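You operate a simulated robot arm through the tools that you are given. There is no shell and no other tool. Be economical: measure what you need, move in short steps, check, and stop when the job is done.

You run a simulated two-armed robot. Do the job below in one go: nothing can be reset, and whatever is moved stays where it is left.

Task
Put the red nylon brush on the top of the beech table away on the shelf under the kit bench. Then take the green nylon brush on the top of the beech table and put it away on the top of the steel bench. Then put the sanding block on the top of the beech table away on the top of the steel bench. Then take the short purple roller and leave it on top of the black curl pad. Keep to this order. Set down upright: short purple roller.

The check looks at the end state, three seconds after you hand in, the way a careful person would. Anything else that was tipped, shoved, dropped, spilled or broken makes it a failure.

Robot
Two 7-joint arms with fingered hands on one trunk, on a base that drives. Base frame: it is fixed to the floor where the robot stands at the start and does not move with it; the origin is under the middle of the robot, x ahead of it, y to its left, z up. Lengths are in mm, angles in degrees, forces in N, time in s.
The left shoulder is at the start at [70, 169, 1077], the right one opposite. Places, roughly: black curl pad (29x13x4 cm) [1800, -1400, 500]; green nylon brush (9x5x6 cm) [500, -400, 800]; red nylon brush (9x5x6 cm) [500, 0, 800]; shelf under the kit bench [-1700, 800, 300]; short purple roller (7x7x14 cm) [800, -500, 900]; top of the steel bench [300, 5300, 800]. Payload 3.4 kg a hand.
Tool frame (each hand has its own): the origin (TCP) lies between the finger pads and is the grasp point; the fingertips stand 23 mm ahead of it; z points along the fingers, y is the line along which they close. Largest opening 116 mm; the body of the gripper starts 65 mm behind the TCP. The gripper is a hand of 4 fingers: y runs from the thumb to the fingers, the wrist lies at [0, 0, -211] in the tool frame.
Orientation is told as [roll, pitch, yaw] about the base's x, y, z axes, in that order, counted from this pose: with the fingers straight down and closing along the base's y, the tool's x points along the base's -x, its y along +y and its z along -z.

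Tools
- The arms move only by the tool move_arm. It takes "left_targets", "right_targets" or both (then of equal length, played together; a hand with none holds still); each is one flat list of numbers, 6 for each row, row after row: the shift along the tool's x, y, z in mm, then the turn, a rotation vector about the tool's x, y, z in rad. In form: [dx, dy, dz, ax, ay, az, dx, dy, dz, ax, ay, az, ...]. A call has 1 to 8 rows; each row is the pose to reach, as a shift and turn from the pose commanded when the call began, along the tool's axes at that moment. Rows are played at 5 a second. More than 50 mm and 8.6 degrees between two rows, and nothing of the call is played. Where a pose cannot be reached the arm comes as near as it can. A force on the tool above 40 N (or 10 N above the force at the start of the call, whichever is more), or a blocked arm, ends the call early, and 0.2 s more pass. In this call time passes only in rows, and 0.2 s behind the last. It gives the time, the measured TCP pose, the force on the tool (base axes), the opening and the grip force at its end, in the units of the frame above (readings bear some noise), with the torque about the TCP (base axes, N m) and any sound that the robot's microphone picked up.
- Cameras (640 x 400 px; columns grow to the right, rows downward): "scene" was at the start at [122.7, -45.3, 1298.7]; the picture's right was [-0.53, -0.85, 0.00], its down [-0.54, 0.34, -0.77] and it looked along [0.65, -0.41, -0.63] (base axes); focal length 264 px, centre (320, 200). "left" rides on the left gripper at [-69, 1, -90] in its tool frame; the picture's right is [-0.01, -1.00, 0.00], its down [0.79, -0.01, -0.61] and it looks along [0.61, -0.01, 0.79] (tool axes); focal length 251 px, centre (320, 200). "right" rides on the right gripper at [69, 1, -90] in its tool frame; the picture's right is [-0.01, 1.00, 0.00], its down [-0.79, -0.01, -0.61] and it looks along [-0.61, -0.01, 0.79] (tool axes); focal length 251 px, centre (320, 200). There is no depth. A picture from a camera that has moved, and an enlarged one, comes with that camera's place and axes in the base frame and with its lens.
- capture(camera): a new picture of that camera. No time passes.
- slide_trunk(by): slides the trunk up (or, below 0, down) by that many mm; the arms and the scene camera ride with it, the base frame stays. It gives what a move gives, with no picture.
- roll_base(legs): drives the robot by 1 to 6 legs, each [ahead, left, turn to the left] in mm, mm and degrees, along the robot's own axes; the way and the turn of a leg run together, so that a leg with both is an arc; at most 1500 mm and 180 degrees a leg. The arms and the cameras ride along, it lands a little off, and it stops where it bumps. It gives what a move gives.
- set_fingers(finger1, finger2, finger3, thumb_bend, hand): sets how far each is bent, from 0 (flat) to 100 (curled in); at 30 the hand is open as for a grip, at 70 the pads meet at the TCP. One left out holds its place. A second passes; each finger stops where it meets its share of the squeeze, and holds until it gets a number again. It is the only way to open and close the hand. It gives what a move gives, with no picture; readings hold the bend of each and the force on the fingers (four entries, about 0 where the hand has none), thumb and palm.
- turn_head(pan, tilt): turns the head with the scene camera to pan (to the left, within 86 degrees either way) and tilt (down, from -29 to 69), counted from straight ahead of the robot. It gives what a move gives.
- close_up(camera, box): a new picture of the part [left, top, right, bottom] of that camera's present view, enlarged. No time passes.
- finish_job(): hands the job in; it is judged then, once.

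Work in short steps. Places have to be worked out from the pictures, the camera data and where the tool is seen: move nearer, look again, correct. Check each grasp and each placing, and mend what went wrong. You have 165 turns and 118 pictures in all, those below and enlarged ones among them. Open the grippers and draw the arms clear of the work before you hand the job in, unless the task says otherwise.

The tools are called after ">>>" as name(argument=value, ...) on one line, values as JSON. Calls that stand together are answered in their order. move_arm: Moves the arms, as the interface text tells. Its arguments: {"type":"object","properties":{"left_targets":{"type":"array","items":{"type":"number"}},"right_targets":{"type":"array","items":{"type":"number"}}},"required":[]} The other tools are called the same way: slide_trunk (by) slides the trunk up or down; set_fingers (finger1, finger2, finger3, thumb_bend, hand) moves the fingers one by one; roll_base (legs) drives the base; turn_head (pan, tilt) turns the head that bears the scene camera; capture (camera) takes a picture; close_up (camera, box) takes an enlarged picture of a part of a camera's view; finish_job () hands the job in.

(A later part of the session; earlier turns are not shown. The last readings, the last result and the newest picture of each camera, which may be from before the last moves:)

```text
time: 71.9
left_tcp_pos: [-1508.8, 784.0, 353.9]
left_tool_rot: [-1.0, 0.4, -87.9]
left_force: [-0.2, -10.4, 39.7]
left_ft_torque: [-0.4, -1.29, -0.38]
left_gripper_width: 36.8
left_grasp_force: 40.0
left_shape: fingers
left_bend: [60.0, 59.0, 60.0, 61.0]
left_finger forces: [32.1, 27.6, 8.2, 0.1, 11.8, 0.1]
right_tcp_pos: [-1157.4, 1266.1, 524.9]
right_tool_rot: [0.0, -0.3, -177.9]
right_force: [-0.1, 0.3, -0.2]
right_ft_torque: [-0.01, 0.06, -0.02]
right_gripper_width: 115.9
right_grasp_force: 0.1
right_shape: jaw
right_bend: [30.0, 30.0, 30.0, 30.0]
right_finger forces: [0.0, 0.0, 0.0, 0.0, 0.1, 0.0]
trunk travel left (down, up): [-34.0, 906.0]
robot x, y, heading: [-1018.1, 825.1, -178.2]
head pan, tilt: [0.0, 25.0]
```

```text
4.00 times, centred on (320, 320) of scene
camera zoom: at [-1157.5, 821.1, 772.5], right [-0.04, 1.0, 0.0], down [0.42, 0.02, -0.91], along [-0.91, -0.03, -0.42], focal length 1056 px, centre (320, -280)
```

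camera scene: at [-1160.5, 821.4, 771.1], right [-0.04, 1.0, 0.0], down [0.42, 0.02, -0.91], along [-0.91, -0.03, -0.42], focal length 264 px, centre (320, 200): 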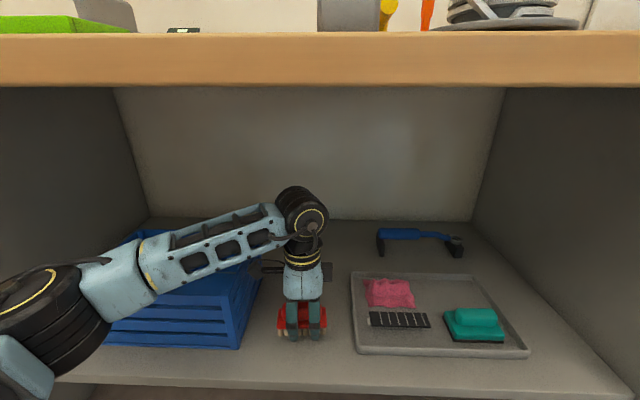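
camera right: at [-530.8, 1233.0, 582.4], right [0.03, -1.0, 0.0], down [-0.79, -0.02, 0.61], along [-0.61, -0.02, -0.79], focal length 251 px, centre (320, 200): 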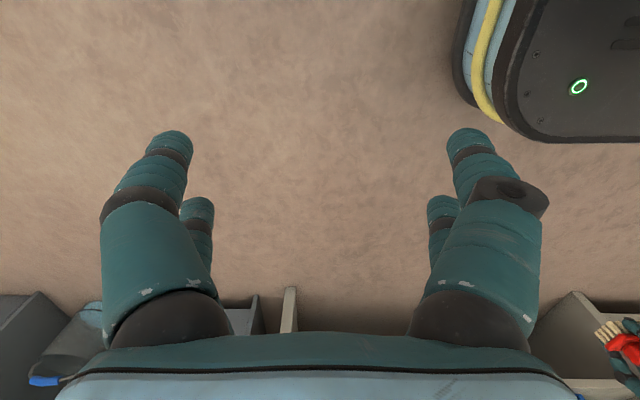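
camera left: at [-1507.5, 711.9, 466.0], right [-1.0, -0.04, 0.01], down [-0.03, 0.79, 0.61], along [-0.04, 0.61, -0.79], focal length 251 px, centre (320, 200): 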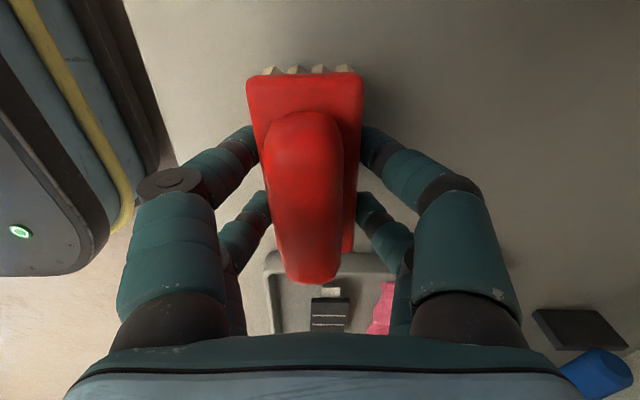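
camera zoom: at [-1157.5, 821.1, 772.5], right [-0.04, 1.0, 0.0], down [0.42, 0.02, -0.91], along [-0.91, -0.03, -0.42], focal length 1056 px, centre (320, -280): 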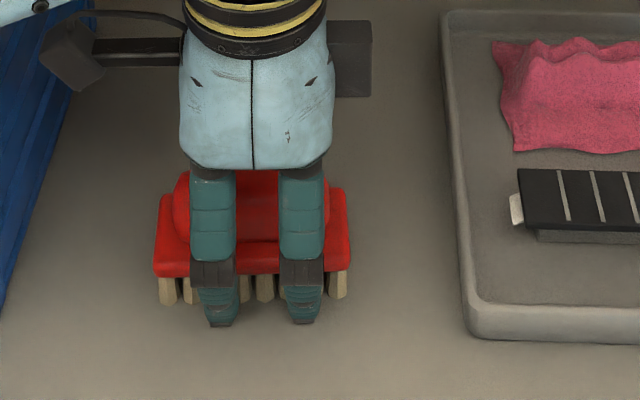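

Contact with the shelf. I relieve 3 mm and open the hand.

>>> move_arm(left_targets=[0, 0, -2, 0, 0, 0])

>>> set_fingers(hand="left", finger1=35, finger2=35, finger3=35, thumb_bend=35)

>>> close_up(camera="scene", box=[240, 270, 400, 370])

```text
time: 72.3
left_tcp_pos: [-1509.3, 783.1, 354.1]
left_tool_rot: [-0.9, 0.4, -88.0]
left_force: [-0.8, -9.2, 38.3]
left_ft_torque: [-0.32, -1.17, -0.31]
left_gripper_width: 37.0
left_grasp_force: 39.1
left_shape: fingers
left_bend: [61.0, 60.0, 60.0, 61.0]
left_finger forces: [31.9, 27.1, 8.2, 0.0, 12.0, 0.0]
right_tcp_pos: [-1157.0, 1266.9, 524.3]
right_tool_rot: [0.1, -0.3, -177.9]
right_force: [0.5, -0.1, -0.9]
right_ft_torque: [0.02, -0.01, 0.0]
right_gripper_width: 116.0
right_grasp_force: 0.0
right_shape: jaw
right_bend: [30.0, 30.0, 30.0, 30.0]
right_finger forces: [0.0, 0.0, 0.0, 0.0, 0.1, 0.1]
trunk travel left (down, up): [-34.0, 906.0]
robot x, y, heading: [-1020.9, 825.5, -177.8]
head pan, tilt: [0.0, 25.0]
```

```text
time: 73.3
left_tcp_pos: [-1509.9, 784.5, 350.0]
left_tool_rot: [-0.7, 0.4, -88.0]
left_force: [-6.4, 1.7, 17.7]
left_ft_torque: [0.04, -0.5, 0.03]
left_gripper_width: 77.1
left_grasp_force: 9.2
left_shape: fingers
left_bend: [71.0, 70.0, 35.0, 35.0]
left_finger forces: [8.9, 9.1, 0.0, 0.0, 0.0, 0.1]
right_tcp_pos: [-1158.2, 1267.1, 524.6]
right_tool_rot: [0.1, -0.1, -178.0]
right_force: [-0.3, 0.1, -0.5]
right_ft_torque: [0.0, -0.05, -0.01]
right_gripper_width: 115.8
right_grasp_force: 0.0
right_shape: jaw
right_bend: [30.0, 30.0, 30.0, 30.0]
right_finger forces: [0.0, 0.0, 0.0, 0.0, 0.1, 0.1]
trunk travel left (down, up): [-34.0, 906.0]
robot x, y, heading: [-1016.8, 824.4, -177.9]
head pan, tilt: [0.0, 25.0]
```

```text
4.00 times, centred on (320, 320) of scene
camera zoom: at [-1159.3, 821.8, 771.2], right [-0.04, 1.0, 0.0], down [0.42, 0.01, -0.91], along [-0.91, -0.03, -0.42], focal length 1056 px, centre (320, -280)
```

zoom: 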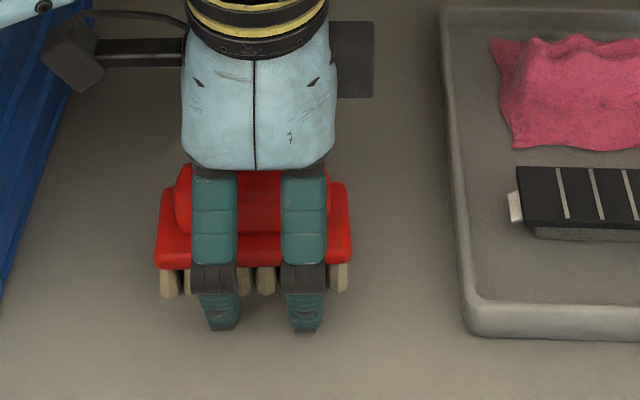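

Fingers 1–2 are jammed by their tips against the shelf. I raise the hand a little and command them open again.

>>> move_arm(left_targets=[0, 0, -7, 0, 0, 0])

>>> set_fingers(hand="left", finger1=30, finger2=30, finger3=30, thumb_bend=30)

>>> close_up(camera="scene", box=[240, 270, 400, 370])

>>> capture(camera="left")

```text
time: 73.7
left_tcp_pos: [-1510.9, 782.2, 355.9]
left_tool_rot: [-0.5, 0.3, -88.0]
left_force: [0.3, -0.2, -0.4]
left_ft_torque: [0.03, 0.01, 0.03]
left_gripper_width: 102.3
left_grasp_force: 0.1
left_shape: fingers
left_bend: [35.0, 35.0, 35.0, 35.0]
left_finger forces: [0.0, 0.1, 0.1, 0.0, 0.0, 0.0]
right_tcp_pos: [-1158.6, 1267.3, 522.1]
right_tool_rot: [0.0, 0.0, -177.9]
right_force: [0.2, -0.4, -0.3]
right_ft_torque: [0.01, 0.02, 0.03]
right_gripper_width: 115.9
right_grasp_force: 0.2
right_shape: jaw
right_bend: [30.0, 30.0, 30.0, 30.0]
right_finger forces: [0.1, 0.1, 0.1, 0.1, 0.0, 0.0]
trunk travel left (down, up): [-34.0, 906.0]
robot x, y, heading: [-1017.1, 824.6, -177.8]
head pan, tilt: [0.0, 25.0]
```

```text
time: 74.7
left_tcp_pos: [-1511.6, 783.4, 356.1]
left_tool_rot: [-0.5, 0.3, -88.0]
left_force: [0.1, -0.3, 0.4]
left_ft_torque: [-0.01, -0.02, 0.01]
left_gripper_width: 116.7
left_grasp_force: 0.1
left_shape: fingers
left_bend: [30.0, 30.0, 30.0, 30.0]
left_finger forces: [0.0, 0.0, 0.1, 0.0, 0.1, 0.1]
right_tcp_pos: [-1159.0, 1267.7, 522.7]
right_tool_rot: [0.0, 0.0, -178.0]
right_force: [0.5, 0.2, 0.1]
right_ft_torque: [0.0, 0.04, 0.01]
right_gripper_width: 116.2
right_grasp_force: 0.1
right_shape: jaw
right_bend: [30.0, 30.0, 30.0, 30.0]
right_finger forces: [0.0, 0.0, 0.0, 0.1, 0.0, 0.0]
trunk travel left (down, up): [-34.0, 906.0]
robot x, y, heading: [-1018.1, 828.1, -177.9]
head pan, tilt: [0.0, 25.0]
```

```text
4.00 times, centred on (320, 320) of scene
camera zoom: at [-1160.4, 821.4, 771.1], right [-0.04, 1.0, 0.0], down [0.42, 0.01, -0.91], along [-0.91, -0.03, -0.42], focal length 1056 px, centre (320, -280)
```

zoom: 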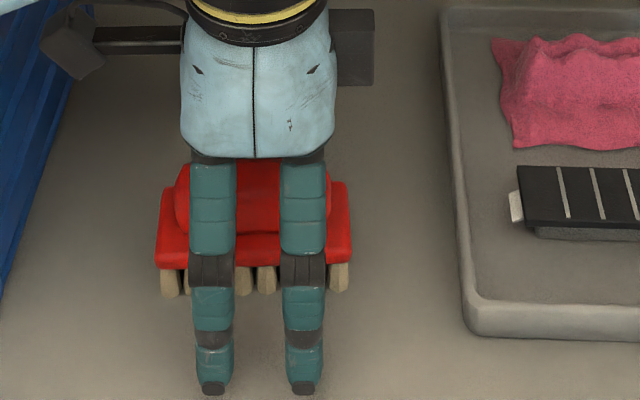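

```text
86 pictures are left
camera left: at [-1507.1, 714.0, 445.5], right [-1.0, -0.04, 0.01], down [-0.03, 0.79, 0.61], along [-0.04, 0.61, -0.79], focal length 251 px, centre (320, 200)
```

left: 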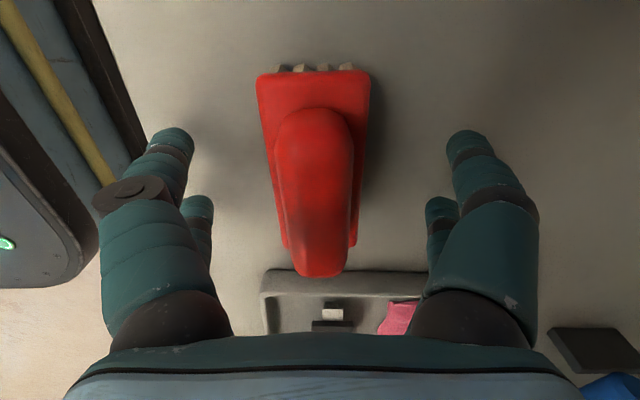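

Red brush stands upright on the shelf. I lift clear, back out and raise the trunk again.

>>> move_arm(left_targets=[0, 0, -30, 0, 0, 0, 0, 0, -60, 0, 0, 0, 0, 0, -85, 0, 0, 0])

>>> roll_base(legs=[[-560, 0, 0]])

>>> capture(camera="scene")

>>> slide_trunk(by=400)

>>> slide_trunk(by=150)

```text
time: 75.5
left_tcp_pos: [-1509.2, 783.0, 441.2]
left_tool_rot: [-0.6, 0.3, -88.0]
left_force: [-0.1, -0.6, 0.2]
left_ft_torque: [-0.01, 0.01, -0.02]
left_gripper_width: 116.7
left_grasp_force: 0.0
left_shape: fingers
left_bend: [30.0, 30.0, 30.0, 30.0]
left_finger forces: [0.1, 0.0, 0.0, 0.0, 0.0, 0.0]
right_tcp_pos: [-1158.5, 1266.4, 524.5]
right_tool_rot: [0.1, 0.0, -178.0]
right_force: [-0.5, -0.7, 0.3]
right_ft_torque: [0.04, -0.03, -0.03]
right_gripper_width: 115.9
right_grasp_force: 0.0
right_shape: jaw
right_bend: [30.0, 30.0, 30.0, 30.0]
right_finger forces: [0.0, 0.0, 0.1, 0.0, 0.0, 0.0]
trunk travel left (down, up): [-34.0, 906.0]
robot x, y, heading: [-1016.2, 827.4, -177.9]
head pan, tilt: [0.0, 25.0]
```

```text
time: 78.8
left_tcp_pos: [-944.3, 807.0, 441.7]
left_tool_rot: [-0.6, 0.3, -88.7]
left_force: [0.0, 0.2, -0.2]
left_ft_torque: [0.03, -0.02, 0.02]
left_gripper_width: 116.5
left_grasp_force: 0.0
left_shape: fingers
left_bend: [30.0, 30.0, 30.0, 30.0]
left_finger forces: [0.1, 0.0, 0.0, 0.1, 0.1, 0.0]
right_tcp_pos: [-586.7, 1285.4, 523.4]
right_tool_rot: [-0.1, 0.0, -178.8]
right_force: [0.4, 1.0, -0.3]
right_ft_torque: [0.01, 0.0, 0.04]
right_gripper_width: 115.8
right_grasp_force: 0.0
right_shape: jaw
right_bend: [30.0, 30.0, 30.0, 30.0]
right_finger forces: [0.1, 0.0, 0.1, 0.0, 0.1, 0.1]
trunk travel left (down, up): [-34.0, 906.0]
robot x, y, heading: [-457.7, 841.7, -178.9]
head pan, tilt: [0.0, 25.0]
```

```text
85 pictures are left
camera scene: at [-594.9, 839.7, 771.1], right [-0.02, 1.0, 0.0], down [0.42, 0.01, -0.91], along [-0.91, -0.02, -0.42], focal length 264 px, centre (320, 200)
```

scene: 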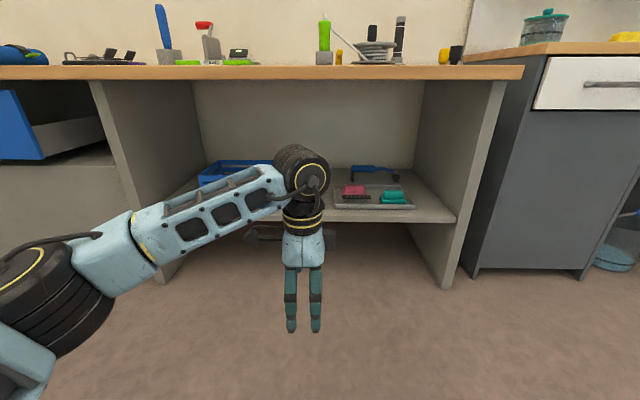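

```text
time: 82.6
left_tcp_pos: [-944.8, 806.1, 840.7]
left_tool_rot: [-0.6, 0.3, -88.8]
left_force: [-0.6, -0.4, 0.2]
left_ft_torque: [0.01, 0.0, -0.01]
left_gripper_width: 116.5
left_grasp_force: 0.0
left_shape: fingers
left_bend: [30.0, 30.0, 30.0, 30.0]
left_finger forces: [0.0, 0.1, 0.0, 0.1, 0.0, 0.0]
right_tcp_pos: [-585.7, 1286.1, 922.6]
right_tool_rot: [0.1, 0.1, -178.8]
right_force: [-0.3, -0.7, -0.2]
right_ft_torque: [-0.02, -0.02, -0.04]
right_gripper_width: 116.1
right_grasp_force: 0.1
right_shape: jaw
right_bend: [30.0, 30.0, 30.0, 30.0]
right_finger forces: [0.0, 0.0, 0.1, 0.0, 0.0, 0.0]
trunk travel left (down, up): [-434.0, 506.0]
robot x, y, heading: [-453.2, 840.0, -178.8]
head pan, tilt: [0.0, 25.0]
```

```text
time: 84.3
left_tcp_pos: [-944.7, 806.6, 991.0]
left_tool_rot: [-0.6, 0.2, -88.9]
left_force: [0.7, 0.2, -0.4]
left_ft_torque: [0.01, -0.01, 0.03]
left_gripper_width: 116.6
left_grasp_force: 0.1
left_shape: fingers
left_bend: [30.0, 30.0, 30.0, 30.0]
left_finger forces: [0.0, 0.0, 0.0, 0.0, 0.1, 0.1]
right_tcp_pos: [-587.5, 1284.6, 1072.6]
right_tool_rot: [0.0, 0.1, -178.9]
right_force: [-0.1, 0.4, 0.2]
right_ft_torque: [0.01, 0.0, -0.05]
right_gripper_width: 116.0
right_grasp_force: 0.0
right_shape: jaw
right_bend: [30.0, 30.0, 30.0, 30.0]
right_finger forces: [0.1, 0.1, 0.0, 0.1, 0.0, 0.0]
trunk travel left (down, up): [-584.0, 356.0]
robot x, y, heading: [-451.9, 840.3, -178.7]
head pan, tilt: [0.0, 25.0]
```

Next: the green brush at about (485, -401). Drive back to the table facing it.

>>> roll_base(legs=[[0, 0, 90], [0, 0, 90], [0, -1285, 0], [420, 0, 0]])

>>> turn_head(pan=0, tilt=55)

>>> capture(camera="scene")

>>> capture(camera="left")

```text
time: 100.7
left_tcp_pos: [502.4, -396.5, 990.7]
left_tool_rot: [-0.6, 0.3, 91.6]
left_force: [0.0, 0.3, 0.4]
left_ft_torque: [0.03, -0.02, 0.0]
left_gripper_width: 116.7
left_grasp_force: 0.0
left_shape: fingers
left_bend: [30.0, 30.0, 30.0, 30.0]
left_finger forces: [0.0, 0.0, 0.0, 0.0, 0.1, 0.0]
right_tcp_pos: [148.2, -877.9, 1072.7]
right_tool_rot: [0.0, -0.1, 1.7]
right_force: [-0.2, 0.3, 0.3]
right_ft_torque: [0.01, 0.0, 0.01]
right_gripper_width: 116.0
right_grasp_force: 0.0
right_shape: jaw
right_bend: [30.0, 30.0, 30.0, 30.0]
right_finger forces: [0.0, 0.1, 0.0, 0.0, 0.0, 0.1]
trunk travel left (down, up): [-584.0, 356.0]
robot x, y, heading: [9.9, -434.7, 1.8]
head pan, tilt: [0.0, 25.0]
```

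```text
time: 101.6
left_tcp_pos: [503.4, -397.3, 991.8]
left_tool_rot: [-0.6, 0.3, 91.6]
left_force: [1.0, -0.7, -0.5]
left_ft_torque: [0.02, 0.0, 0.01]
left_gripper_width: 116.8
left_grasp_force: 0.1
left_shape: fingers
left_bend: [30.0, 30.0, 30.0, 30.0]
left_finger forces: [0.0, 0.0, 0.0, 0.0, 0.0, 0.0]
right_tcp_pos: [146.0, -877.2, 1072.7]
right_tool_rot: [0.0, 0.0, 1.6]
right_force: [0.2, 0.1, 0.4]
right_ft_torque: [0.04, 0.01, 0.0]
right_gripper_width: 116.0
right_grasp_force: 0.0
right_shape: jaw
right_bend: [30.0, 30.0, 30.0, 30.0]
right_finger forces: [0.0, 0.1, 0.0, 0.1, 0.0, 0.0]
trunk travel left (down, up): [-584.0, 356.0]
robot x, y, heading: [13.8, -435.9, 1.6]
head pan, tilt: [0.0, 55.0]
```

```text
84 pictures are left
camera scene: at [133.2, -432.4, 1277.1], right [0.03, -1.0, 0.0], down [-0.82, -0.02, -0.57], along [0.57, 0.02, -0.82], focal length 264 px, centre (320, 200)
```

scene: 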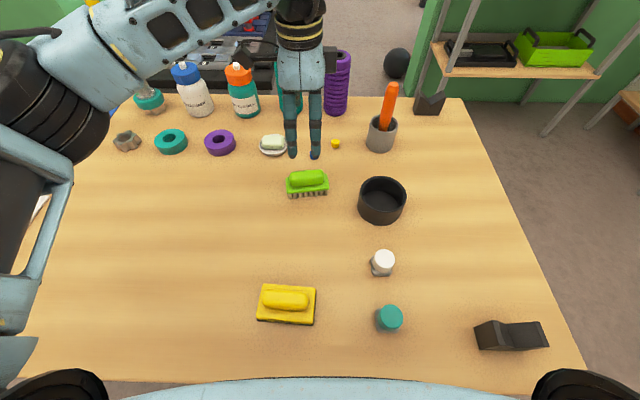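

```text
83 pictures are left
camera left: at [498.2, -328.0, 1080.4], right [1.0, 0.04, 0.01], down [0.02, -0.79, 0.61], along [0.03, -0.61, -0.79], focal length 251 px, centre (320, 200)
```

left: 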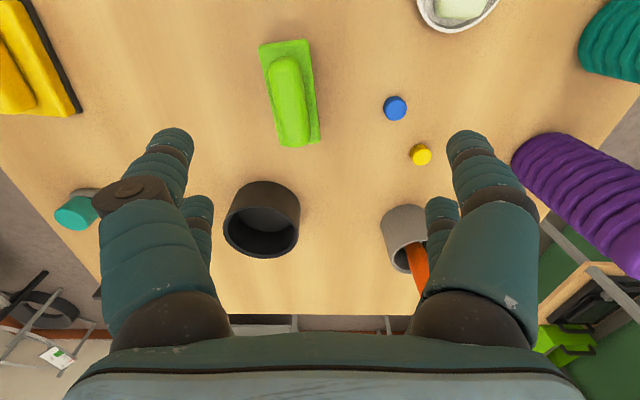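

Green brush centre ≈ (476, -399), its axis turned ≈ +7°. I align, yaw and descend to z≈853.

>>> move_arm(left_targets=[1, 13, 40, 0, 0, -0.06, 1, 26, 80, 0, 0, -0.11, 1, 26, 112, 0, 0, -0.11])

>>> capture(camera="left")

```text
time: 102.4
left_tcp_pos: [481.1, -400.0, 877.1]
left_tool_rot: [-0.6, 0.4, 97.9]
left_force: [0.3, -0.6, -0.5]
left_ft_torque: [-0.03, 0.0, 0.01]
left_gripper_width: 116.6
left_grasp_force: 0.1
left_shape: fingers
left_bend: [30.0, 30.0, 30.0, 30.0]
left_finger forces: [0.0, 0.1, 0.0, 0.0, 0.0, 0.0]
right_tcp_pos: [148.8, -877.4, 1073.5]
right_tool_rot: [0.0, -0.1, 1.6]
right_force: [-1.1, -0.5, -1.3]
right_ft_torque: [-0.01, 0.01, 0.01]
right_gripper_width: 115.9
right_grasp_force: 0.0
right_shape: jaw
right_bend: [30.0, 30.0, 30.0, 30.0]
right_finger forces: [0.0, 0.1, 0.1, 0.0, 0.0, 0.0]
trunk travel left (down, up): [-584.0, 356.0]
robot x, y, heading: [14.6, -437.2, 1.4]
head pan, tilt: [0.0, 55.0]
```

```text
82 pictures are left
camera left: at [469.1, -332.1, 966.4], right [0.99, 0.15, 0.01], down [0.11, -0.78, 0.61], along [0.1, -0.6, -0.79], focal length 251 px, centre (320, 200)
```

left: 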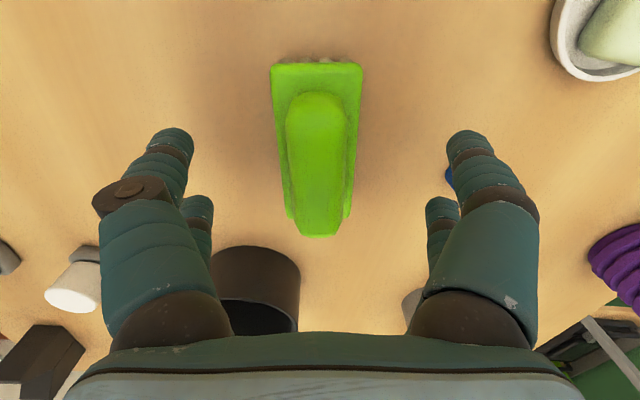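

Well centred. Descend to 853 and close.

>>> move_arm(left_targets=[0, 0, 12, 0, 0, 0, 0, 0, 24, 0, 0, 0])

>>> set_fingers(hand="left", finger1=70, finger2=70, finger3=70, thumb_bend=70)

>>> move_arm(left_targets=[0, 0, -20, 0, 0, 0, 0, 0, -60, 0, 0, 0, 0, 0, -100, 0, 0, 0, 0, 0, -140, 0, 0, 0])

>>> capture(camera="left")

```text
time: 103.0
left_tcp_pos: [478.6, -399.8, 855.7]
left_tool_rot: [-0.6, 0.4, 97.8]
left_force: [-1.0, 0.2, -0.6]
left_ft_torque: [-0.04, 0.02, -0.04]
left_gripper_width: 116.8
left_grasp_force: 0.0
left_shape: fingers
left_bend: [30.0, 30.0, 30.0, 30.0]
left_finger forces: [0.0, 0.0, 0.0, 0.0, 0.0, 0.1]
right_tcp_pos: [147.5, -877.5, 1072.7]
right_tool_rot: [0.0, 0.0, 1.6]
right_force: [0.0, -0.3, -0.2]
right_ft_torque: [0.03, 0.0, 0.01]
right_gripper_width: 115.5
right_grasp_force: 0.0
right_shape: jaw
right_bend: [30.0, 30.0, 30.0, 30.0]
right_finger forces: [0.0, 0.0, 0.0, 0.0, 0.0, 0.2]
trunk travel left (down, up): [-584.0, 356.0]
robot x, y, heading: [13.7, -433.4, 1.3]
head pan, tilt: [0.0, 55.0]
```

```text
time: 104.0
left_tcp_pos: [478.3, -399.3, 854.6]
left_tool_rot: [-0.6, 0.5, 98.0]
left_force: [1.3, -1.2, -0.4]
left_ft_torque: [-0.04, 0.0, 0.01]
left_gripper_width: 37.9
left_grasp_force: 18.5
left_shape: fingers
left_bend: [55.0, 56.0, 58.0, 60.0]
left_finger forces: [9.2, 9.1, 7.1, 0.0, 11.5, 0.1]
right_tcp_pos: [148.7, -876.8, 1072.4]
right_tool_rot: [0.1, 0.0, 1.6]
right_force: [-0.3, 0.3, -0.4]
right_ft_torque: [0.02, -0.01, -0.01]
right_gripper_width: 115.7
right_grasp_force: 0.0
right_shape: jaw
right_bend: [30.0, 30.0, 30.0, 30.0]
right_finger forces: [0.1, 0.0, 0.0, 0.0, 0.0, 0.0]
trunk travel left (down, up): [-584.0, 356.0]
robot x, y, heading: [9.6, -438.3, 1.7]
head pan, tilt: [0.0, 55.0]
```

```text
time: 105.0
left_tcp_pos: [475.8, -398.2, 995.2]
left_tool_rot: [-0.6, 0.4, 97.9]
left_force: [-0.6, -0.9, 0.3]
left_ft_torque: [0.0, -0.03, 0.0]
left_gripper_width: 37.4
left_grasp_force: 18.7
left_shape: fingers
left_bend: [55.0, 56.0, 58.0, 60.0]
left_finger forces: [9.3, 9.1, 7.0, 0.0, 11.3, 0.0]
right_tcp_pos: [147.4, -877.7, 1073.0]
right_tool_rot: [-0.1, -0.1, 1.6]
right_force: [-0.5, -0.5, 0.7]
right_ft_torque: [0.01, -0.01, 0.02]
right_gripper_width: 116.0
right_grasp_force: 0.1
right_shape: jaw
right_bend: [30.0, 30.0, 30.0, 30.0]
right_finger forces: [0.1, 0.0, 0.1, 0.0, 0.1, 0.0]
trunk travel left (down, up): [-584.0, 356.0]
robot x, y, heading: [12.9, -439.3, 1.6]
head pan, tilt: [0.0, 55.0]
```

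```text
81 pictures are left
camera left: at [464.3, -329.0, 1083.6], right [0.99, 0.15, 0.01], down [0.11, -0.78, 0.61], along [0.1, -0.6, -0.79], focal length 251 px, centre (320, 200)
```

left: 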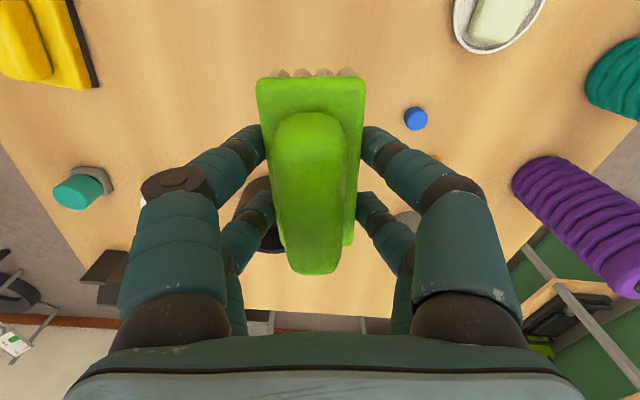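

Green brush is held. I back off, turn left and drive up the aisle toward the steel bench.

>>> roll_base(legs=[[-450, 0, 0], [0, 0, 88.4], [1450, 0, 0], [1450, 0, 0], [1400, 0, 0]])

>>> turn_head(pan=-20, tilt=20)

>>> capture(camera="scene")

```text
time: 132.0
left_tcp_pos: [-616.4, 4350.1, 992.8]
left_tool_rot: [-0.7, 0.4, -172.8]
left_force: [0.7, 0.0, -1.6]
left_ft_torque: [-0.03, -0.01, -0.02]
left_gripper_width: 37.2
left_grasp_force: 18.2
left_shape: fingers
left_bend: [55.0, 56.0, 59.0, 61.0]
left_finger forces: [9.1, 8.8, 6.9, 0.1, 11.1, 0.1]
right_tcp_pos: [-138.9, 4013.8, 1072.6]
right_tool_rot: [0.0, 0.0, 90.9]
right_force: [0.2, 0.3, -0.5]
right_ft_torque: [-0.02, 0.0, 0.01]
right_gripper_width: 115.9
right_grasp_force: 0.0
right_shape: jaw
right_bend: [30.0, 30.0, 30.0, 30.0]
right_finger forces: [0.0, 0.0, 0.1, 0.1, 0.0, 0.1]
trunk travel left (down, up): [-584.0, 356.0]
robot x, y, heading: [-582.8, 3882.8, 91.0]
head pan, tilt: [0.0, 55.0]
```

```text
time: 133.0
left_tcp_pos: [-615.1, 4348.8, 994.9]
left_tool_rot: [-0.6, 0.4, -172.9]
left_force: [-0.6, 0.8, -0.9]
left_ft_torque: [-0.01, 0.0, -0.02]
left_gripper_width: 37.4
left_grasp_force: 17.9
left_shape: fingers
left_bend: [55.0, 56.0, 59.0, 61.0]
left_finger forces: [9.2, 8.8, 6.9, 0.0, 11.2, 0.0]
right_tcp_pos: [-139.7, 4014.0, 1073.1]
right_tool_rot: [0.0, 0.1, 90.8]
right_force: [-0.8, 0.0, 0.1]
right_ft_torque: [0.0, 0.01, 0.0]
right_gripper_width: 115.7
right_grasp_force: 0.0
right_shape: jaw
right_bend: [30.0, 30.0, 30.0, 30.0]
right_finger forces: [0.0, 0.0, 0.1, 0.0, 0.0, 0.0]
trunk travel left (down, up): [-584.0, 356.0]
robot x, y, heading: [-581.6, 3882.9, 91.0]
head pan, tilt: [-20.0, 20.0]
```

```text
80 pictures are left
camera scene: at [-552.8, 4021.6, 1329.0], right [0.94, -0.33, 0.0], down [-0.11, -0.32, -0.94], along [0.31, 0.89, -0.34], focal length 264 px, centre (320, 200)
```

scene: 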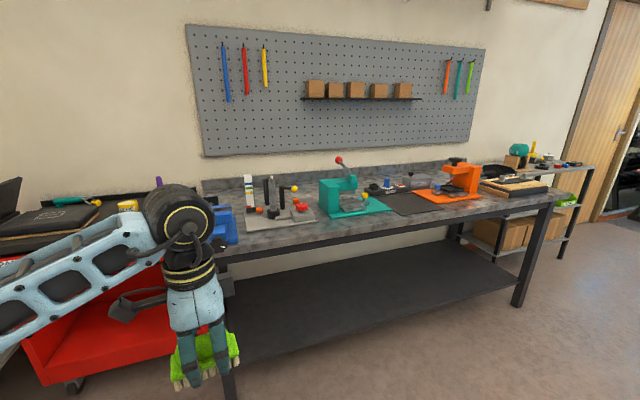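

The steel bench front edge is at y≈4980, z≈790. I move nearer and centre on it to find a free spot.

>>> roll_base(legs=[[350, 0, -1], [0, -720, 0]])

>>> turn_head(pan=0, tilt=35)

>>> capture(camera="scene")

```text
time: 138.9
left_tcp_pos: [130.8, 4700.5, 995.1]
left_tool_rot: [-0.5, 0.4, -173.9]
left_force: [0.3, -0.4, -1.5]
left_ft_torque: [0.0, 0.02, -0.03]
left_gripper_width: 37.3
left_grasp_force: 18.1
left_shape: fingers
left_bend: [55.0, 56.0, 59.0, 61.0]
left_finger forces: [9.2, 8.8, 7.0, 0.0, 11.1, 0.0]
right_tcp_pos: [602.3, 4357.1, 1074.0]
right_tool_rot: [-0.1, -0.1, 89.8]
right_force: [-0.3, 0.5, 0.1]
right_ft_torque: [0.0, 0.01, 0.01]
right_gripper_width: 115.9
right_grasp_force: 0.1
right_shape: jaw
right_bend: [30.0, 30.0, 30.0, 30.0]
right_finger forces: [0.1, 0.1, 0.1, 0.0, 0.0, 0.1]
trunk travel left (down, up): [-584.0, 356.0]
robot x, y, heading: [156.3, 4232.6, 89.8]
head pan, tilt: [-20.0, 20.0]
```

```text
time: 139.7
left_tcp_pos: [131.1, 4700.4, 993.5]
left_tool_rot: [-0.6, 0.4, -173.9]
left_force: [-0.1, 0.7, -0.5]
left_ft_torque: [-0.02, 0.03, 0.01]
left_gripper_width: 36.9
left_grasp_force: 18.4
left_shape: fingers
left_bend: [55.0, 56.0, 59.0, 61.0]
left_finger forces: [9.3, 8.9, 7.0, 0.0, 11.0, 0.0]
right_tcp_pos: [602.3, 4357.8, 1073.4]
right_tool_rot: [0.0, -0.1, 89.9]
right_force: [1.1, 0.4, -0.7]
right_ft_torque: [-0.01, 0.0, 0.0]
right_gripper_width: 115.9
right_grasp_force: 0.1
right_shape: jaw
right_bend: [30.0, 30.0, 30.0, 30.0]
right_finger forces: [0.0, 0.0, 0.1, 0.0, 0.1, 0.1]
trunk travel left (down, up): [-584.0, 356.0]
robot x, y, heading: [155.1, 4233.8, 89.6]
head pan, tilt: [0.0, 35.0]
```

```text
79 pictures are left
camera scene: at [156.8, 4372.6, 1305.3], right [1.0, 0.0, 0.0], down [0.0, -0.57, -0.82], along [0.0, 0.82, -0.57], focal length 264 px, centre (320, 200)
```

scene: 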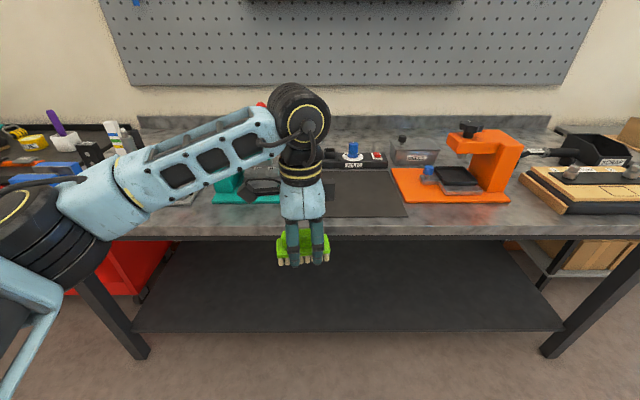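

A gap seems to exist between the teal vise and the dark mat, plus a front strip. I move closer and look straight down with the hand camera.

>>> roll_base(legs=[[250, 0, 0]])

>>> capture(camera="left")

>>> turn_head(pan=0, tilt=50)

>>> capture(camera="scene")

```text
time: 141.5
left_tcp_pos: [128.8, 4950.5, 993.7]
left_tool_rot: [-0.6, 0.4, -173.5]
left_force: [0.5, -0.5, -0.5]
left_ft_torque: [-0.01, -0.01, -0.02]
left_gripper_width: 37.5
left_grasp_force: 17.8
left_shape: fingers
left_bend: [55.0, 56.0, 59.0, 61.0]
left_finger forces: [9.2, 8.8, 6.9, 0.1, 11.1, 0.0]
right_tcp_pos: [601.1, 4609.3, 1072.8]
right_tool_rot: [-0.1, 0.0, 90.2]
right_force: [-0.6, 0.3, -0.2]
right_ft_torque: [0.0, -0.02, -0.02]
right_gripper_width: 115.9
right_grasp_force: 0.2
right_shape: jaw
right_bend: [30.0, 30.0, 30.0, 30.0]
right_finger forces: [0.0, 0.0, 0.0, 0.0, 0.0, 0.0]
trunk travel left (down, up): [-584.0, 356.0]
robot x, y, heading: [155.1, 4483.2, 90.0]
head pan, tilt: [0.0, 35.0]
```

```text
78 pictures are left
camera left: at [59.3, 4940.3, 1082.9], right [-0.12, 0.99, 0.01], down [0.79, 0.09, 0.61], along [0.61, 0.08, -0.79], focal length 251 px, centre (320, 200)
```

left: 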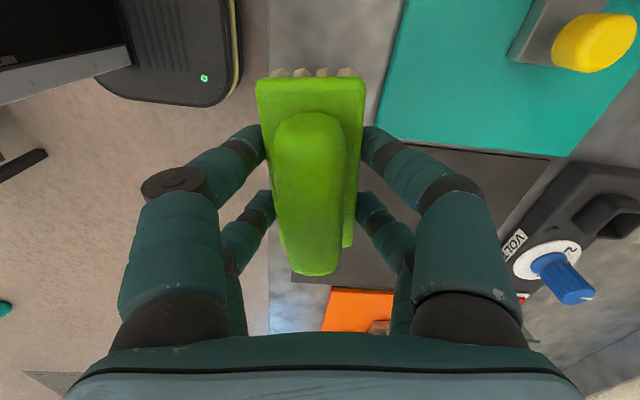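

```text
time: 142.3
left_tcp_pos: [128.0, 4949.9, 994.1]
left_tool_rot: [-0.6, 0.3, -173.5]
left_force: [0.0, -0.2, -0.3]
left_ft_torque: [0.01, 0.0, -0.02]
left_gripper_width: 37.1
left_grasp_force: 17.7
left_shape: fingers
left_bend: [55.0, 56.0, 59.0, 61.0]
left_finger forces: [9.1, 8.9, 6.9, 0.0, 11.2, 0.0]
right_tcp_pos: [601.2, 4607.9, 1072.6]
right_tool_rot: [0.0, 0.0, 90.0]
right_force: [0.2, 0.9, -0.3]
right_ft_torque: [0.0, -0.04, 0.01]
right_gripper_width: 115.9
right_grasp_force: 0.0
right_shape: jaw
right_bend: [30.0, 30.0, 30.0, 30.0]
right_finger forces: [0.0, 0.0, 0.0, 0.0, 0.0, 0.1]
trunk travel left (down, up): [-584.0, 356.0]
robot x, y, heading: [155.9, 4481.0, 90.5]
head pan, tilt: [0.0, 50.0]
```

```text
77 pictures are left
camera scene: at [155.9, 4610.4, 1283.6], right [1.0, 0.0, 0.0], down [0.0, -0.77, -0.64], along [0.0, 0.64, -0.77], focal length 264 px, centre (320, 200)
```

scene: 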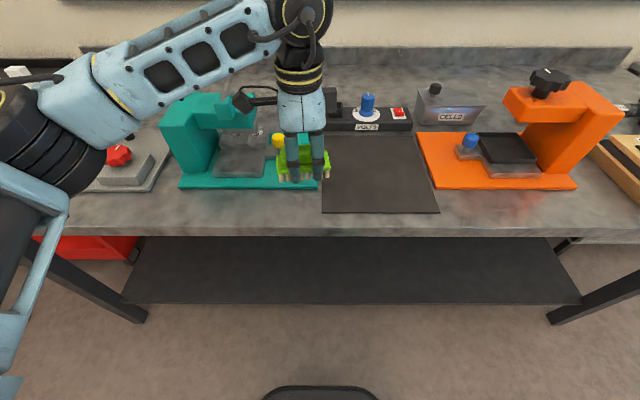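

In front of the teal vise plate there's a 120 mm deep clear strip (y≈4933–5053). I shift to x≈55, y≈4987 over it.

>>> roll_base(legs=[[36, 75, 0]])

>>> move_arm(left_targets=[0, 0, 40, 0, 0, 0.055, 0, 0, 80, 0, 0, 0.11, 0, 0, 110, 0, 0, 0.11])

>>> capture(camera="scene")

>>> capture(camera="left")

```text
time: 143.4
left_tcp_pos: [50.1, 4986.9, 994.6]
left_tool_rot: [-0.5, 0.4, -173.4]
left_force: [0.4, 0.4, -1.2]
left_ft_torque: [0.02, -0.03, 0.03]
left_gripper_width: 37.4
left_grasp_force: 17.8
left_shape: fingers
left_bend: [55.0, 56.0, 59.0, 61.0]
left_finger forces: [9.1, 8.8, 6.9, 0.0, 11.1, 0.0]
right_tcp_pos: [523.6, 4644.9, 1073.1]
right_tool_rot: [0.1, 0.0, 90.3]
right_force: [0.2, 0.4, 0.2]
right_ft_torque: [0.04, -0.03, 0.0]
right_gripper_width: 115.7
right_grasp_force: 0.0
right_shape: jaw
right_bend: [30.0, 30.0, 30.0, 30.0]
right_finger forces: [0.0, 0.0, 0.1, 0.0, 0.1, 0.0]
trunk travel left (down, up): [-584.0, 356.0]
robot x, y, heading: [77.8, 4519.4, 90.1]
head pan, tilt: [0.0, 50.0]
```

```text
time: 144.2
left_tcp_pos: [51.1, 4985.3, 888.3]
left_tool_rot: [-1.4, 0.5, -179.7]
left_force: [-3.5, 8.2, 33.2]
left_ft_torque: [1.05, 0.27, 0.03]
left_gripper_width: 38.3
left_grasp_force: 28.1
left_shape: fingers
left_bend: [54.0, 55.0, 62.0, 64.0]
left_finger forces: [8.2, 8.0, 16.7, 0.0, 24.3, 0.0]
right_tcp_pos: [524.1, 4642.1, 1075.2]
right_tool_rot: [0.0, -0.4, 90.3]
right_force: [-0.3, -0.7, -0.2]
right_ft_torque: [0.01, 0.0, -0.01]
right_gripper_width: 115.9
right_grasp_force: 0.0
right_shape: jaw
right_bend: [30.0, 30.0, 30.0, 30.0]
right_finger forces: [0.0, 0.1, 0.0, 0.0, 0.0, 0.1]
trunk travel left (down, up): [-584.0, 356.0]
robot x, y, heading: [79.2, 4519.9, 90.3]
head pan, tilt: [0.0, 50.0]
```

```text
76 pictures are left
camera scene: at [78.6, 4641.7, 1284.9], right [1.0, 0.0, 0.0], down [0.0, -0.76, -0.65], along [0.0, 0.65, -0.76], focal length 264 px, centre (320, 200)
```

scene: 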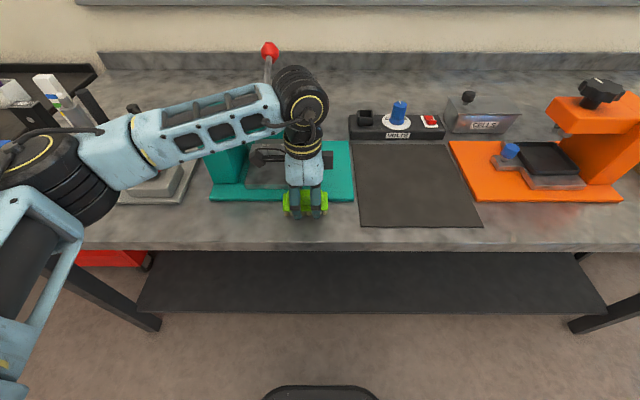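

```text
75 pictures are left
camera left: at [-19.3, 4981.8, 977.4], right [-0.01, 1.0, 0.02], down [0.79, 0.0, 0.61], along [0.61, 0.03, -0.79], focal length 251 px, centre (320, 200)
```

left: 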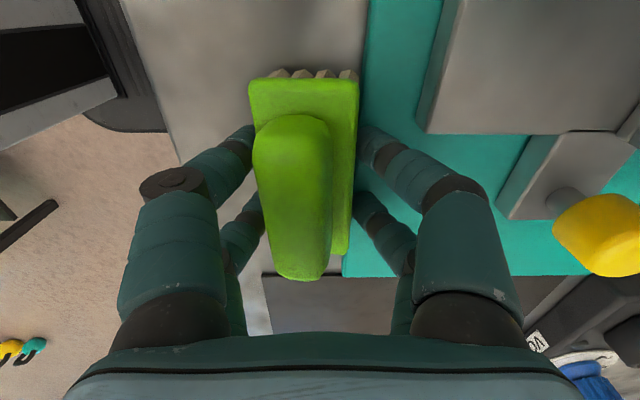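

Far-side fingers touched the teal plate (bench is higher than estimated). I lift, shift 30 mm toward the front edge and look.

>>> move_arm(left_targets=[0, 0, -15, 0, 0, 0, 0, 15, -25, 0, 0, 0, 0, 30, -25, 0, 0, 0])

>>> close_up(camera="scene", box=[200, 130, 400, 255])

>>> capture(camera="left")

```text
time: 145.0
left_tcp_pos: [52.6, 4956.7, 908.4]
left_tool_rot: [-0.6, 0.3, -179.7]
left_force: [0.3, -0.9, 0.0]
left_ft_torque: [-0.02, 0.0, 0.0]
left_gripper_width: 37.8
left_grasp_force: 18.5
left_shape: fingers
left_bend: [54.0, 55.0, 60.0, 62.0]
left_finger forces: [9.8, 8.6, 7.1, 0.0, 11.1, 0.0]
right_tcp_pos: [523.3, 4646.3, 1072.9]
right_tool_rot: [0.0, 0.0, 90.2]
right_force: [0.1, -0.5, -0.5]
right_ft_torque: [-0.02, -0.04, -0.01]
right_gripper_width: 116.0
right_grasp_force: 0.1
right_shape: jaw
right_bend: [30.0, 30.0, 30.0, 30.0]
right_finger forces: [0.1, 0.0, 0.1, 0.0, 0.0, 0.1]
trunk travel left (down, up): [-584.0, 356.0]
robot x, y, heading: [77.1, 4516.7, 90.1]
head pan, tilt: [0.0, 50.0]
```

```text
3.20 times, centred on (300, 192) of scene
camera zoom: at [78.9, 4646.8, 1283.4], right [1.0, 0.0, 0.0], down [0.0, -0.77, -0.64], along [0.0, 0.64, -0.77], focal length 845 px, centre (384, 224)
```

zoom: 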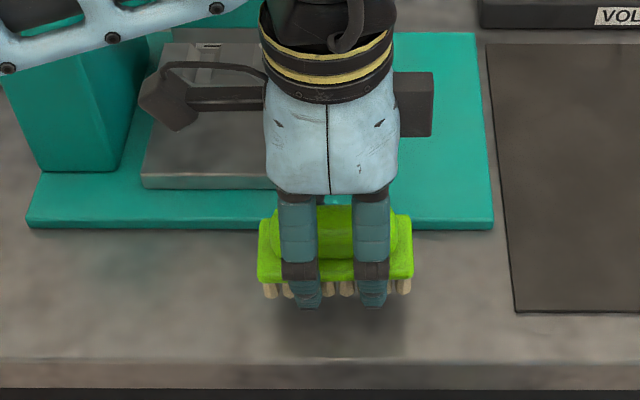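

```text
73 pictures are left
camera left: at [-17.4, 4954.6, 996.6], right [-0.01, 1.0, 0.01], down [0.79, 0.0, 0.61], along [0.61, 0.02, -0.79], focal length 251 px, centre (320, 200)
```

left: 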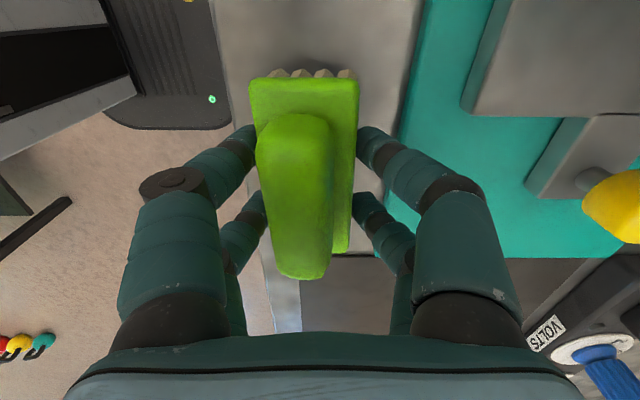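

Now clear of the plate (strip y≈4920–5024). I nudge +5 mm and descend gently.

>>> move_arm(left_targets=[0, -5, 10, 0, 0, 0, 0, -5, 20, 0, 0, 0, 0, -5, 26, 0, 0, 0])

>>> close_up(camera="scene", box=[240, 170, 360, 245])

```text
time: 145.8
left_tcp_pos: [51.0, 4961.3, 882.6]
left_tool_rot: [-0.7, 0.3, -179.6]
left_force: [-1.4, 3.8, 13.9]
left_ft_torque: [-0.21, 0.08, -0.07]
left_gripper_width: 37.8
left_grasp_force: 20.1
left_shape: fingers
left_bend: [56.0, 57.0, 58.0, 61.0]
left_finger forces: [8.9, 8.5, 8.4, 0.1, 13.9, 0.0]
right_tcp_pos: [523.2, 4644.1, 1073.7]
right_tool_rot: [0.0, -0.1, 90.2]
right_force: [-0.8, 0.3, 0.2]
right_ft_torque: [0.02, -0.02, 0.0]
right_gripper_width: 115.9
right_grasp_force: 0.1
right_shape: jaw
right_bend: [30.0, 30.0, 30.0, 30.0]
right_finger forces: [0.0, 0.0, 0.0, 0.1, 0.0, 0.0]
trunk travel left (down, up): [-584.0, 356.0]
robot x, y, heading: [78.7, 4518.8, 90.3]
head pan, tilt: [0.0, 50.0]
```

```text
5.33 times, centred on (300, 208) of scene
camera zoom: at [78.7, 4645.1, 1284.0], right [1.0, 0.0, 0.0], down [0.0, -0.77, -0.64], along [0.0, 0.64, -0.77], focal length 1408 px, centre (427, 160)
```

zoom: 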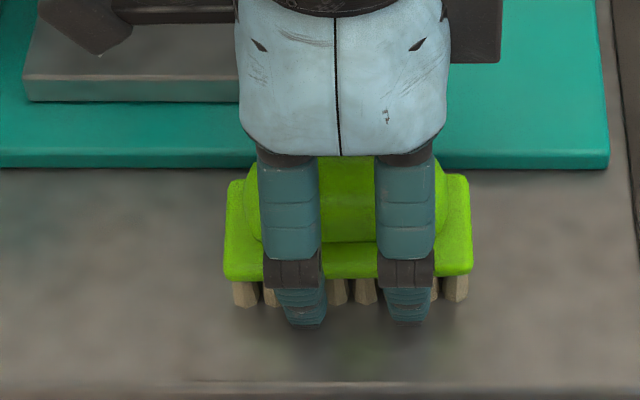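

Contact at TCP z≈883. Open partly to release without touching the plate.

>>> set_fingers(hand="left", finger1=44, finger2=44, finger3=44, thumb_bend=44)

>>> capture(camera="left")

>>> close_up(camera="scene", box=[240, 170, 360, 245])

```text
time: 146.8
left_tcp_pos: [52.5, 4960.5, 882.3]
left_tool_rot: [-0.7, 0.3, -179.8]
left_force: [-0.9, -12.0, -2.7]
left_ft_torque: [-0.41, -0.02, 0.04]
left_gripper_width: 66.5
left_grasp_force: 5.6
left_shape: fingers
left_bend: [44.0, 44.0, 50.0, 50.0]
left_finger forces: [0.0, 0.0, 4.4, 0.0, 7.3, 0.0]
right_tcp_pos: [522.8, 4642.7, 1074.3]
right_tool_rot: [0.0, -0.2, 90.2]
right_force: [0.3, -0.2, 0.3]
right_ft_torque: [-0.02, 0.0, -0.03]
right_gripper_width: 116.0
right_grasp_force: 0.0
right_shape: jaw
right_bend: [30.0, 30.0, 30.0, 30.0]
right_finger forces: [0.1, 0.0, 0.1, 0.0, 0.0, 0.0]
trunk travel left (down, up): [-584.0, 356.0]
robot x, y, heading: [78.0, 4513.9, 90.2]
head pan, tilt: [0.0, 50.0]
```

```text
71 pictures are left
camera left: at [-17.8, 4957.2, 970.8], right [-0.01, 1.0, 0.01], down [0.79, 0.0, 0.61], along [0.61, 0.02, -0.79], focal length 251 px, centre (320, 200)
```

left: 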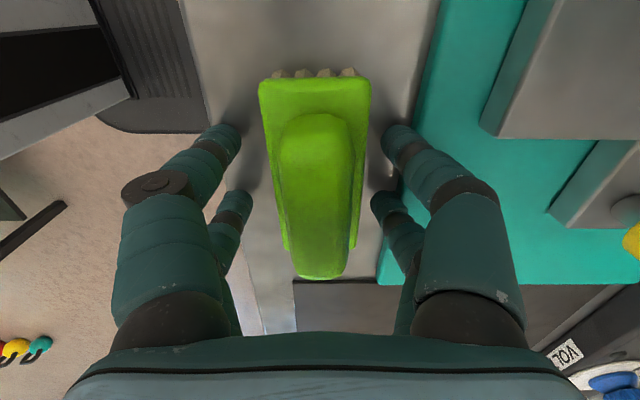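

```text
5.33 times, centred on (300, 208) of scene
camera zoom: at [78.8, 4643.8, 1283.8], right [1.0, 0.0, 0.0], down [0.0, -0.76, -0.64], along [0.0, 0.64, -0.76], focal length 1408 px, centre (427, 160)
```

zoom: 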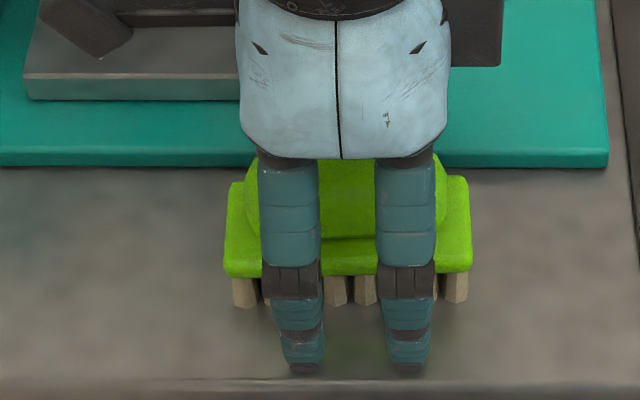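

The brush is free; far fingers press the plate edge, so I relax them to 53 and lift straight up.

>>> set_fingers(hand="left", finger3=52, thumb_bend=52)

>>> move_arm(left_targets=[0, 0, -12, 0, 0, 0, 0, 0, -30, 0, 0, 0, 0, 0, -70, 0, 0, 0, 0, 0, -110, 0, 0, 0])

>>> close_up(camera="scene", box=[200, 130, 400, 255])

```text
time: 147.8
left_tcp_pos: [52.6, 4961.1, 882.3]
left_tool_rot: [-0.7, 0.2, -179.9]
left_force: [1.2, 0.3, 0.0]
left_ft_torque: [0.02, 0.03, 0.0]
left_gripper_width: 63.6
left_grasp_force: 0.2
left_shape: fingers
left_bend: [44.0, 44.0, 52.0, 52.0]
left_finger forces: [0.0, 0.0, 0.0, 0.1, 0.0, 0.1]
right_tcp_pos: [524.3, 4645.0, 1073.4]
right_tool_rot: [0.0, 0.0, 90.1]
right_force: [0.5, -0.2, -0.9]
right_ft_torque: [0.01, 0.0, 0.02]
right_gripper_width: 116.1
right_grasp_force: 0.1
right_shape: jaw
right_bend: [30.0, 30.0, 30.0, 30.0]
right_finger forces: [0.0, 0.0, 0.0, 0.1, 0.0, 0.0]
trunk travel left (down, up): [-584.0, 356.0]
robot x, y, heading: [76.9, 4522.3, 90.4]
head pan, tilt: [0.0, 50.0]
```

```text
time: 148.8
left_tcp_pos: [51.2, 4961.1, 995.0]
left_tool_rot: [-0.7, 0.2, -179.8]
left_force: [0.5, -0.2, 0.1]
left_ft_torque: [-0.01, -0.01, 0.01]
left_gripper_width: 63.5
left_grasp_force: 0.1
left_shape: fingers
left_bend: [44.0, 44.0, 52.0, 52.0]
left_finger forces: [0.0, 0.0, 0.0, 0.1, 0.0, 0.0]
right_tcp_pos: [525.2, 4643.7, 1072.5]
right_tool_rot: [0.0, -0.2, 90.2]
right_force: [0.1, -0.1, 0.3]
right_ft_torque: [0.03, 0.0, -0.01]
right_gripper_width: 115.9
right_grasp_force: 0.0
right_shape: jaw
right_bend: [30.0, 30.0, 30.0, 30.0]
right_finger forces: [0.0, 0.1, 0.0, 0.1, 0.0, 0.0]
trunk travel left (down, up): [-584.0, 356.0]
robot x, y, heading: [80.5, 4514.9, 90.3]
head pan, tilt: [0.0, 50.0]
```

```text
3.20 times, centred on (300, 192) of scene
camera zoom: at [79.2, 4645.7, 1283.6], right [1.0, 0.0, 0.0], down [0.0, -0.77, -0.64], along [0.0, 0.64, -0.77], focal length 845 px, centre (384, 224)
```

zoom: 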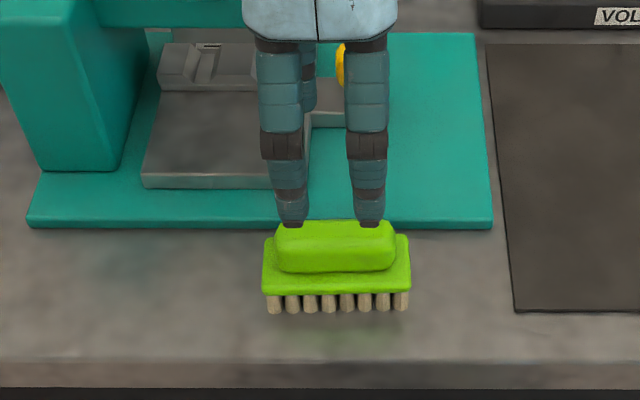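

Green brush stands on the steel bench. I open the hand fully and drive back for the sanding block at about (241, -376).

>>> set_fingers(hand="left", finger1=30, finger2=30, finger3=30, thumb_bend=30)

>>> roll_base(legs=[[-250, 0, 0], [0, 620, 0], [-1500, 0, 0], [-1500, 0, 0], [-1500, 0, 0]])

```text
time: 149.8
left_tcp_pos: [51.4, 4962.0, 994.7]
left_tool_rot: [-0.6, 0.3, -179.8]
left_force: [-0.4, 0.2, 0.1]
left_ft_torque: [0.01, 0.01, -0.01]
left_gripper_width: 116.6
left_grasp_force: 0.0
left_shape: fingers
left_bend: [30.0, 30.0, 30.0, 30.0]
left_finger forces: [0.0, 0.1, 0.1, 0.1, 0.0, 0.1]
right_tcp_pos: [523.5, 4645.2, 1071.9]
right_tool_rot: [0.1, 0.0, 90.2]
right_force: [-0.3, 0.2, 0.3]
right_ft_torque: [0.0, 0.0, -0.01]
right_gripper_width: 115.8
right_grasp_force: 0.0
right_shape: jaw
right_bend: [30.0, 30.0, 30.0, 30.0]
right_finger forces: [0.0, 0.0, 0.0, 0.0, 0.1, 0.0]
trunk travel left (down, up): [-584.0, 356.0]
robot x, y, heading: [76.9, 4515.6, 90.2]
head pan, tilt: [0.0, 50.0]
```

```text
time: 175.8
left_tcp_pos: [-573.5, 197.6, 994.3]
left_tool_rot: [-0.6, 0.3, 179.7]
left_force: [-0.5, 0.6, 0.4]
left_ft_torque: [-0.01, 0.0, 0.01]
left_gripper_width: 116.3
left_grasp_force: 0.0
left_shape: fingers
left_bend: [30.0, 30.0, 30.0, 30.0]
left_finger forces: [0.0, 0.1, 0.0, 0.1, 0.0, 0.0]
right_tcp_pos: [-103.7, -123.6, 1074.1]
right_tool_rot: [0.1, 0.0, 89.8]
right_force: [1.0, -0.6, 0.6]
right_ft_torque: [0.01, 0.01, 0.0]
right_gripper_width: 115.9
right_grasp_force: 0.0
right_shape: jaw
right_bend: [30.0, 30.0, 30.0, 30.0]
right_finger forces: [0.1, 0.0, 0.0, 0.1, 0.0, 0.0]
trunk travel left (down, up): [-584.0, 356.0]
robot x, y, heading: [-550.6, -246.5, 89.6]
head pan, tilt: [0.0, 50.0]
```

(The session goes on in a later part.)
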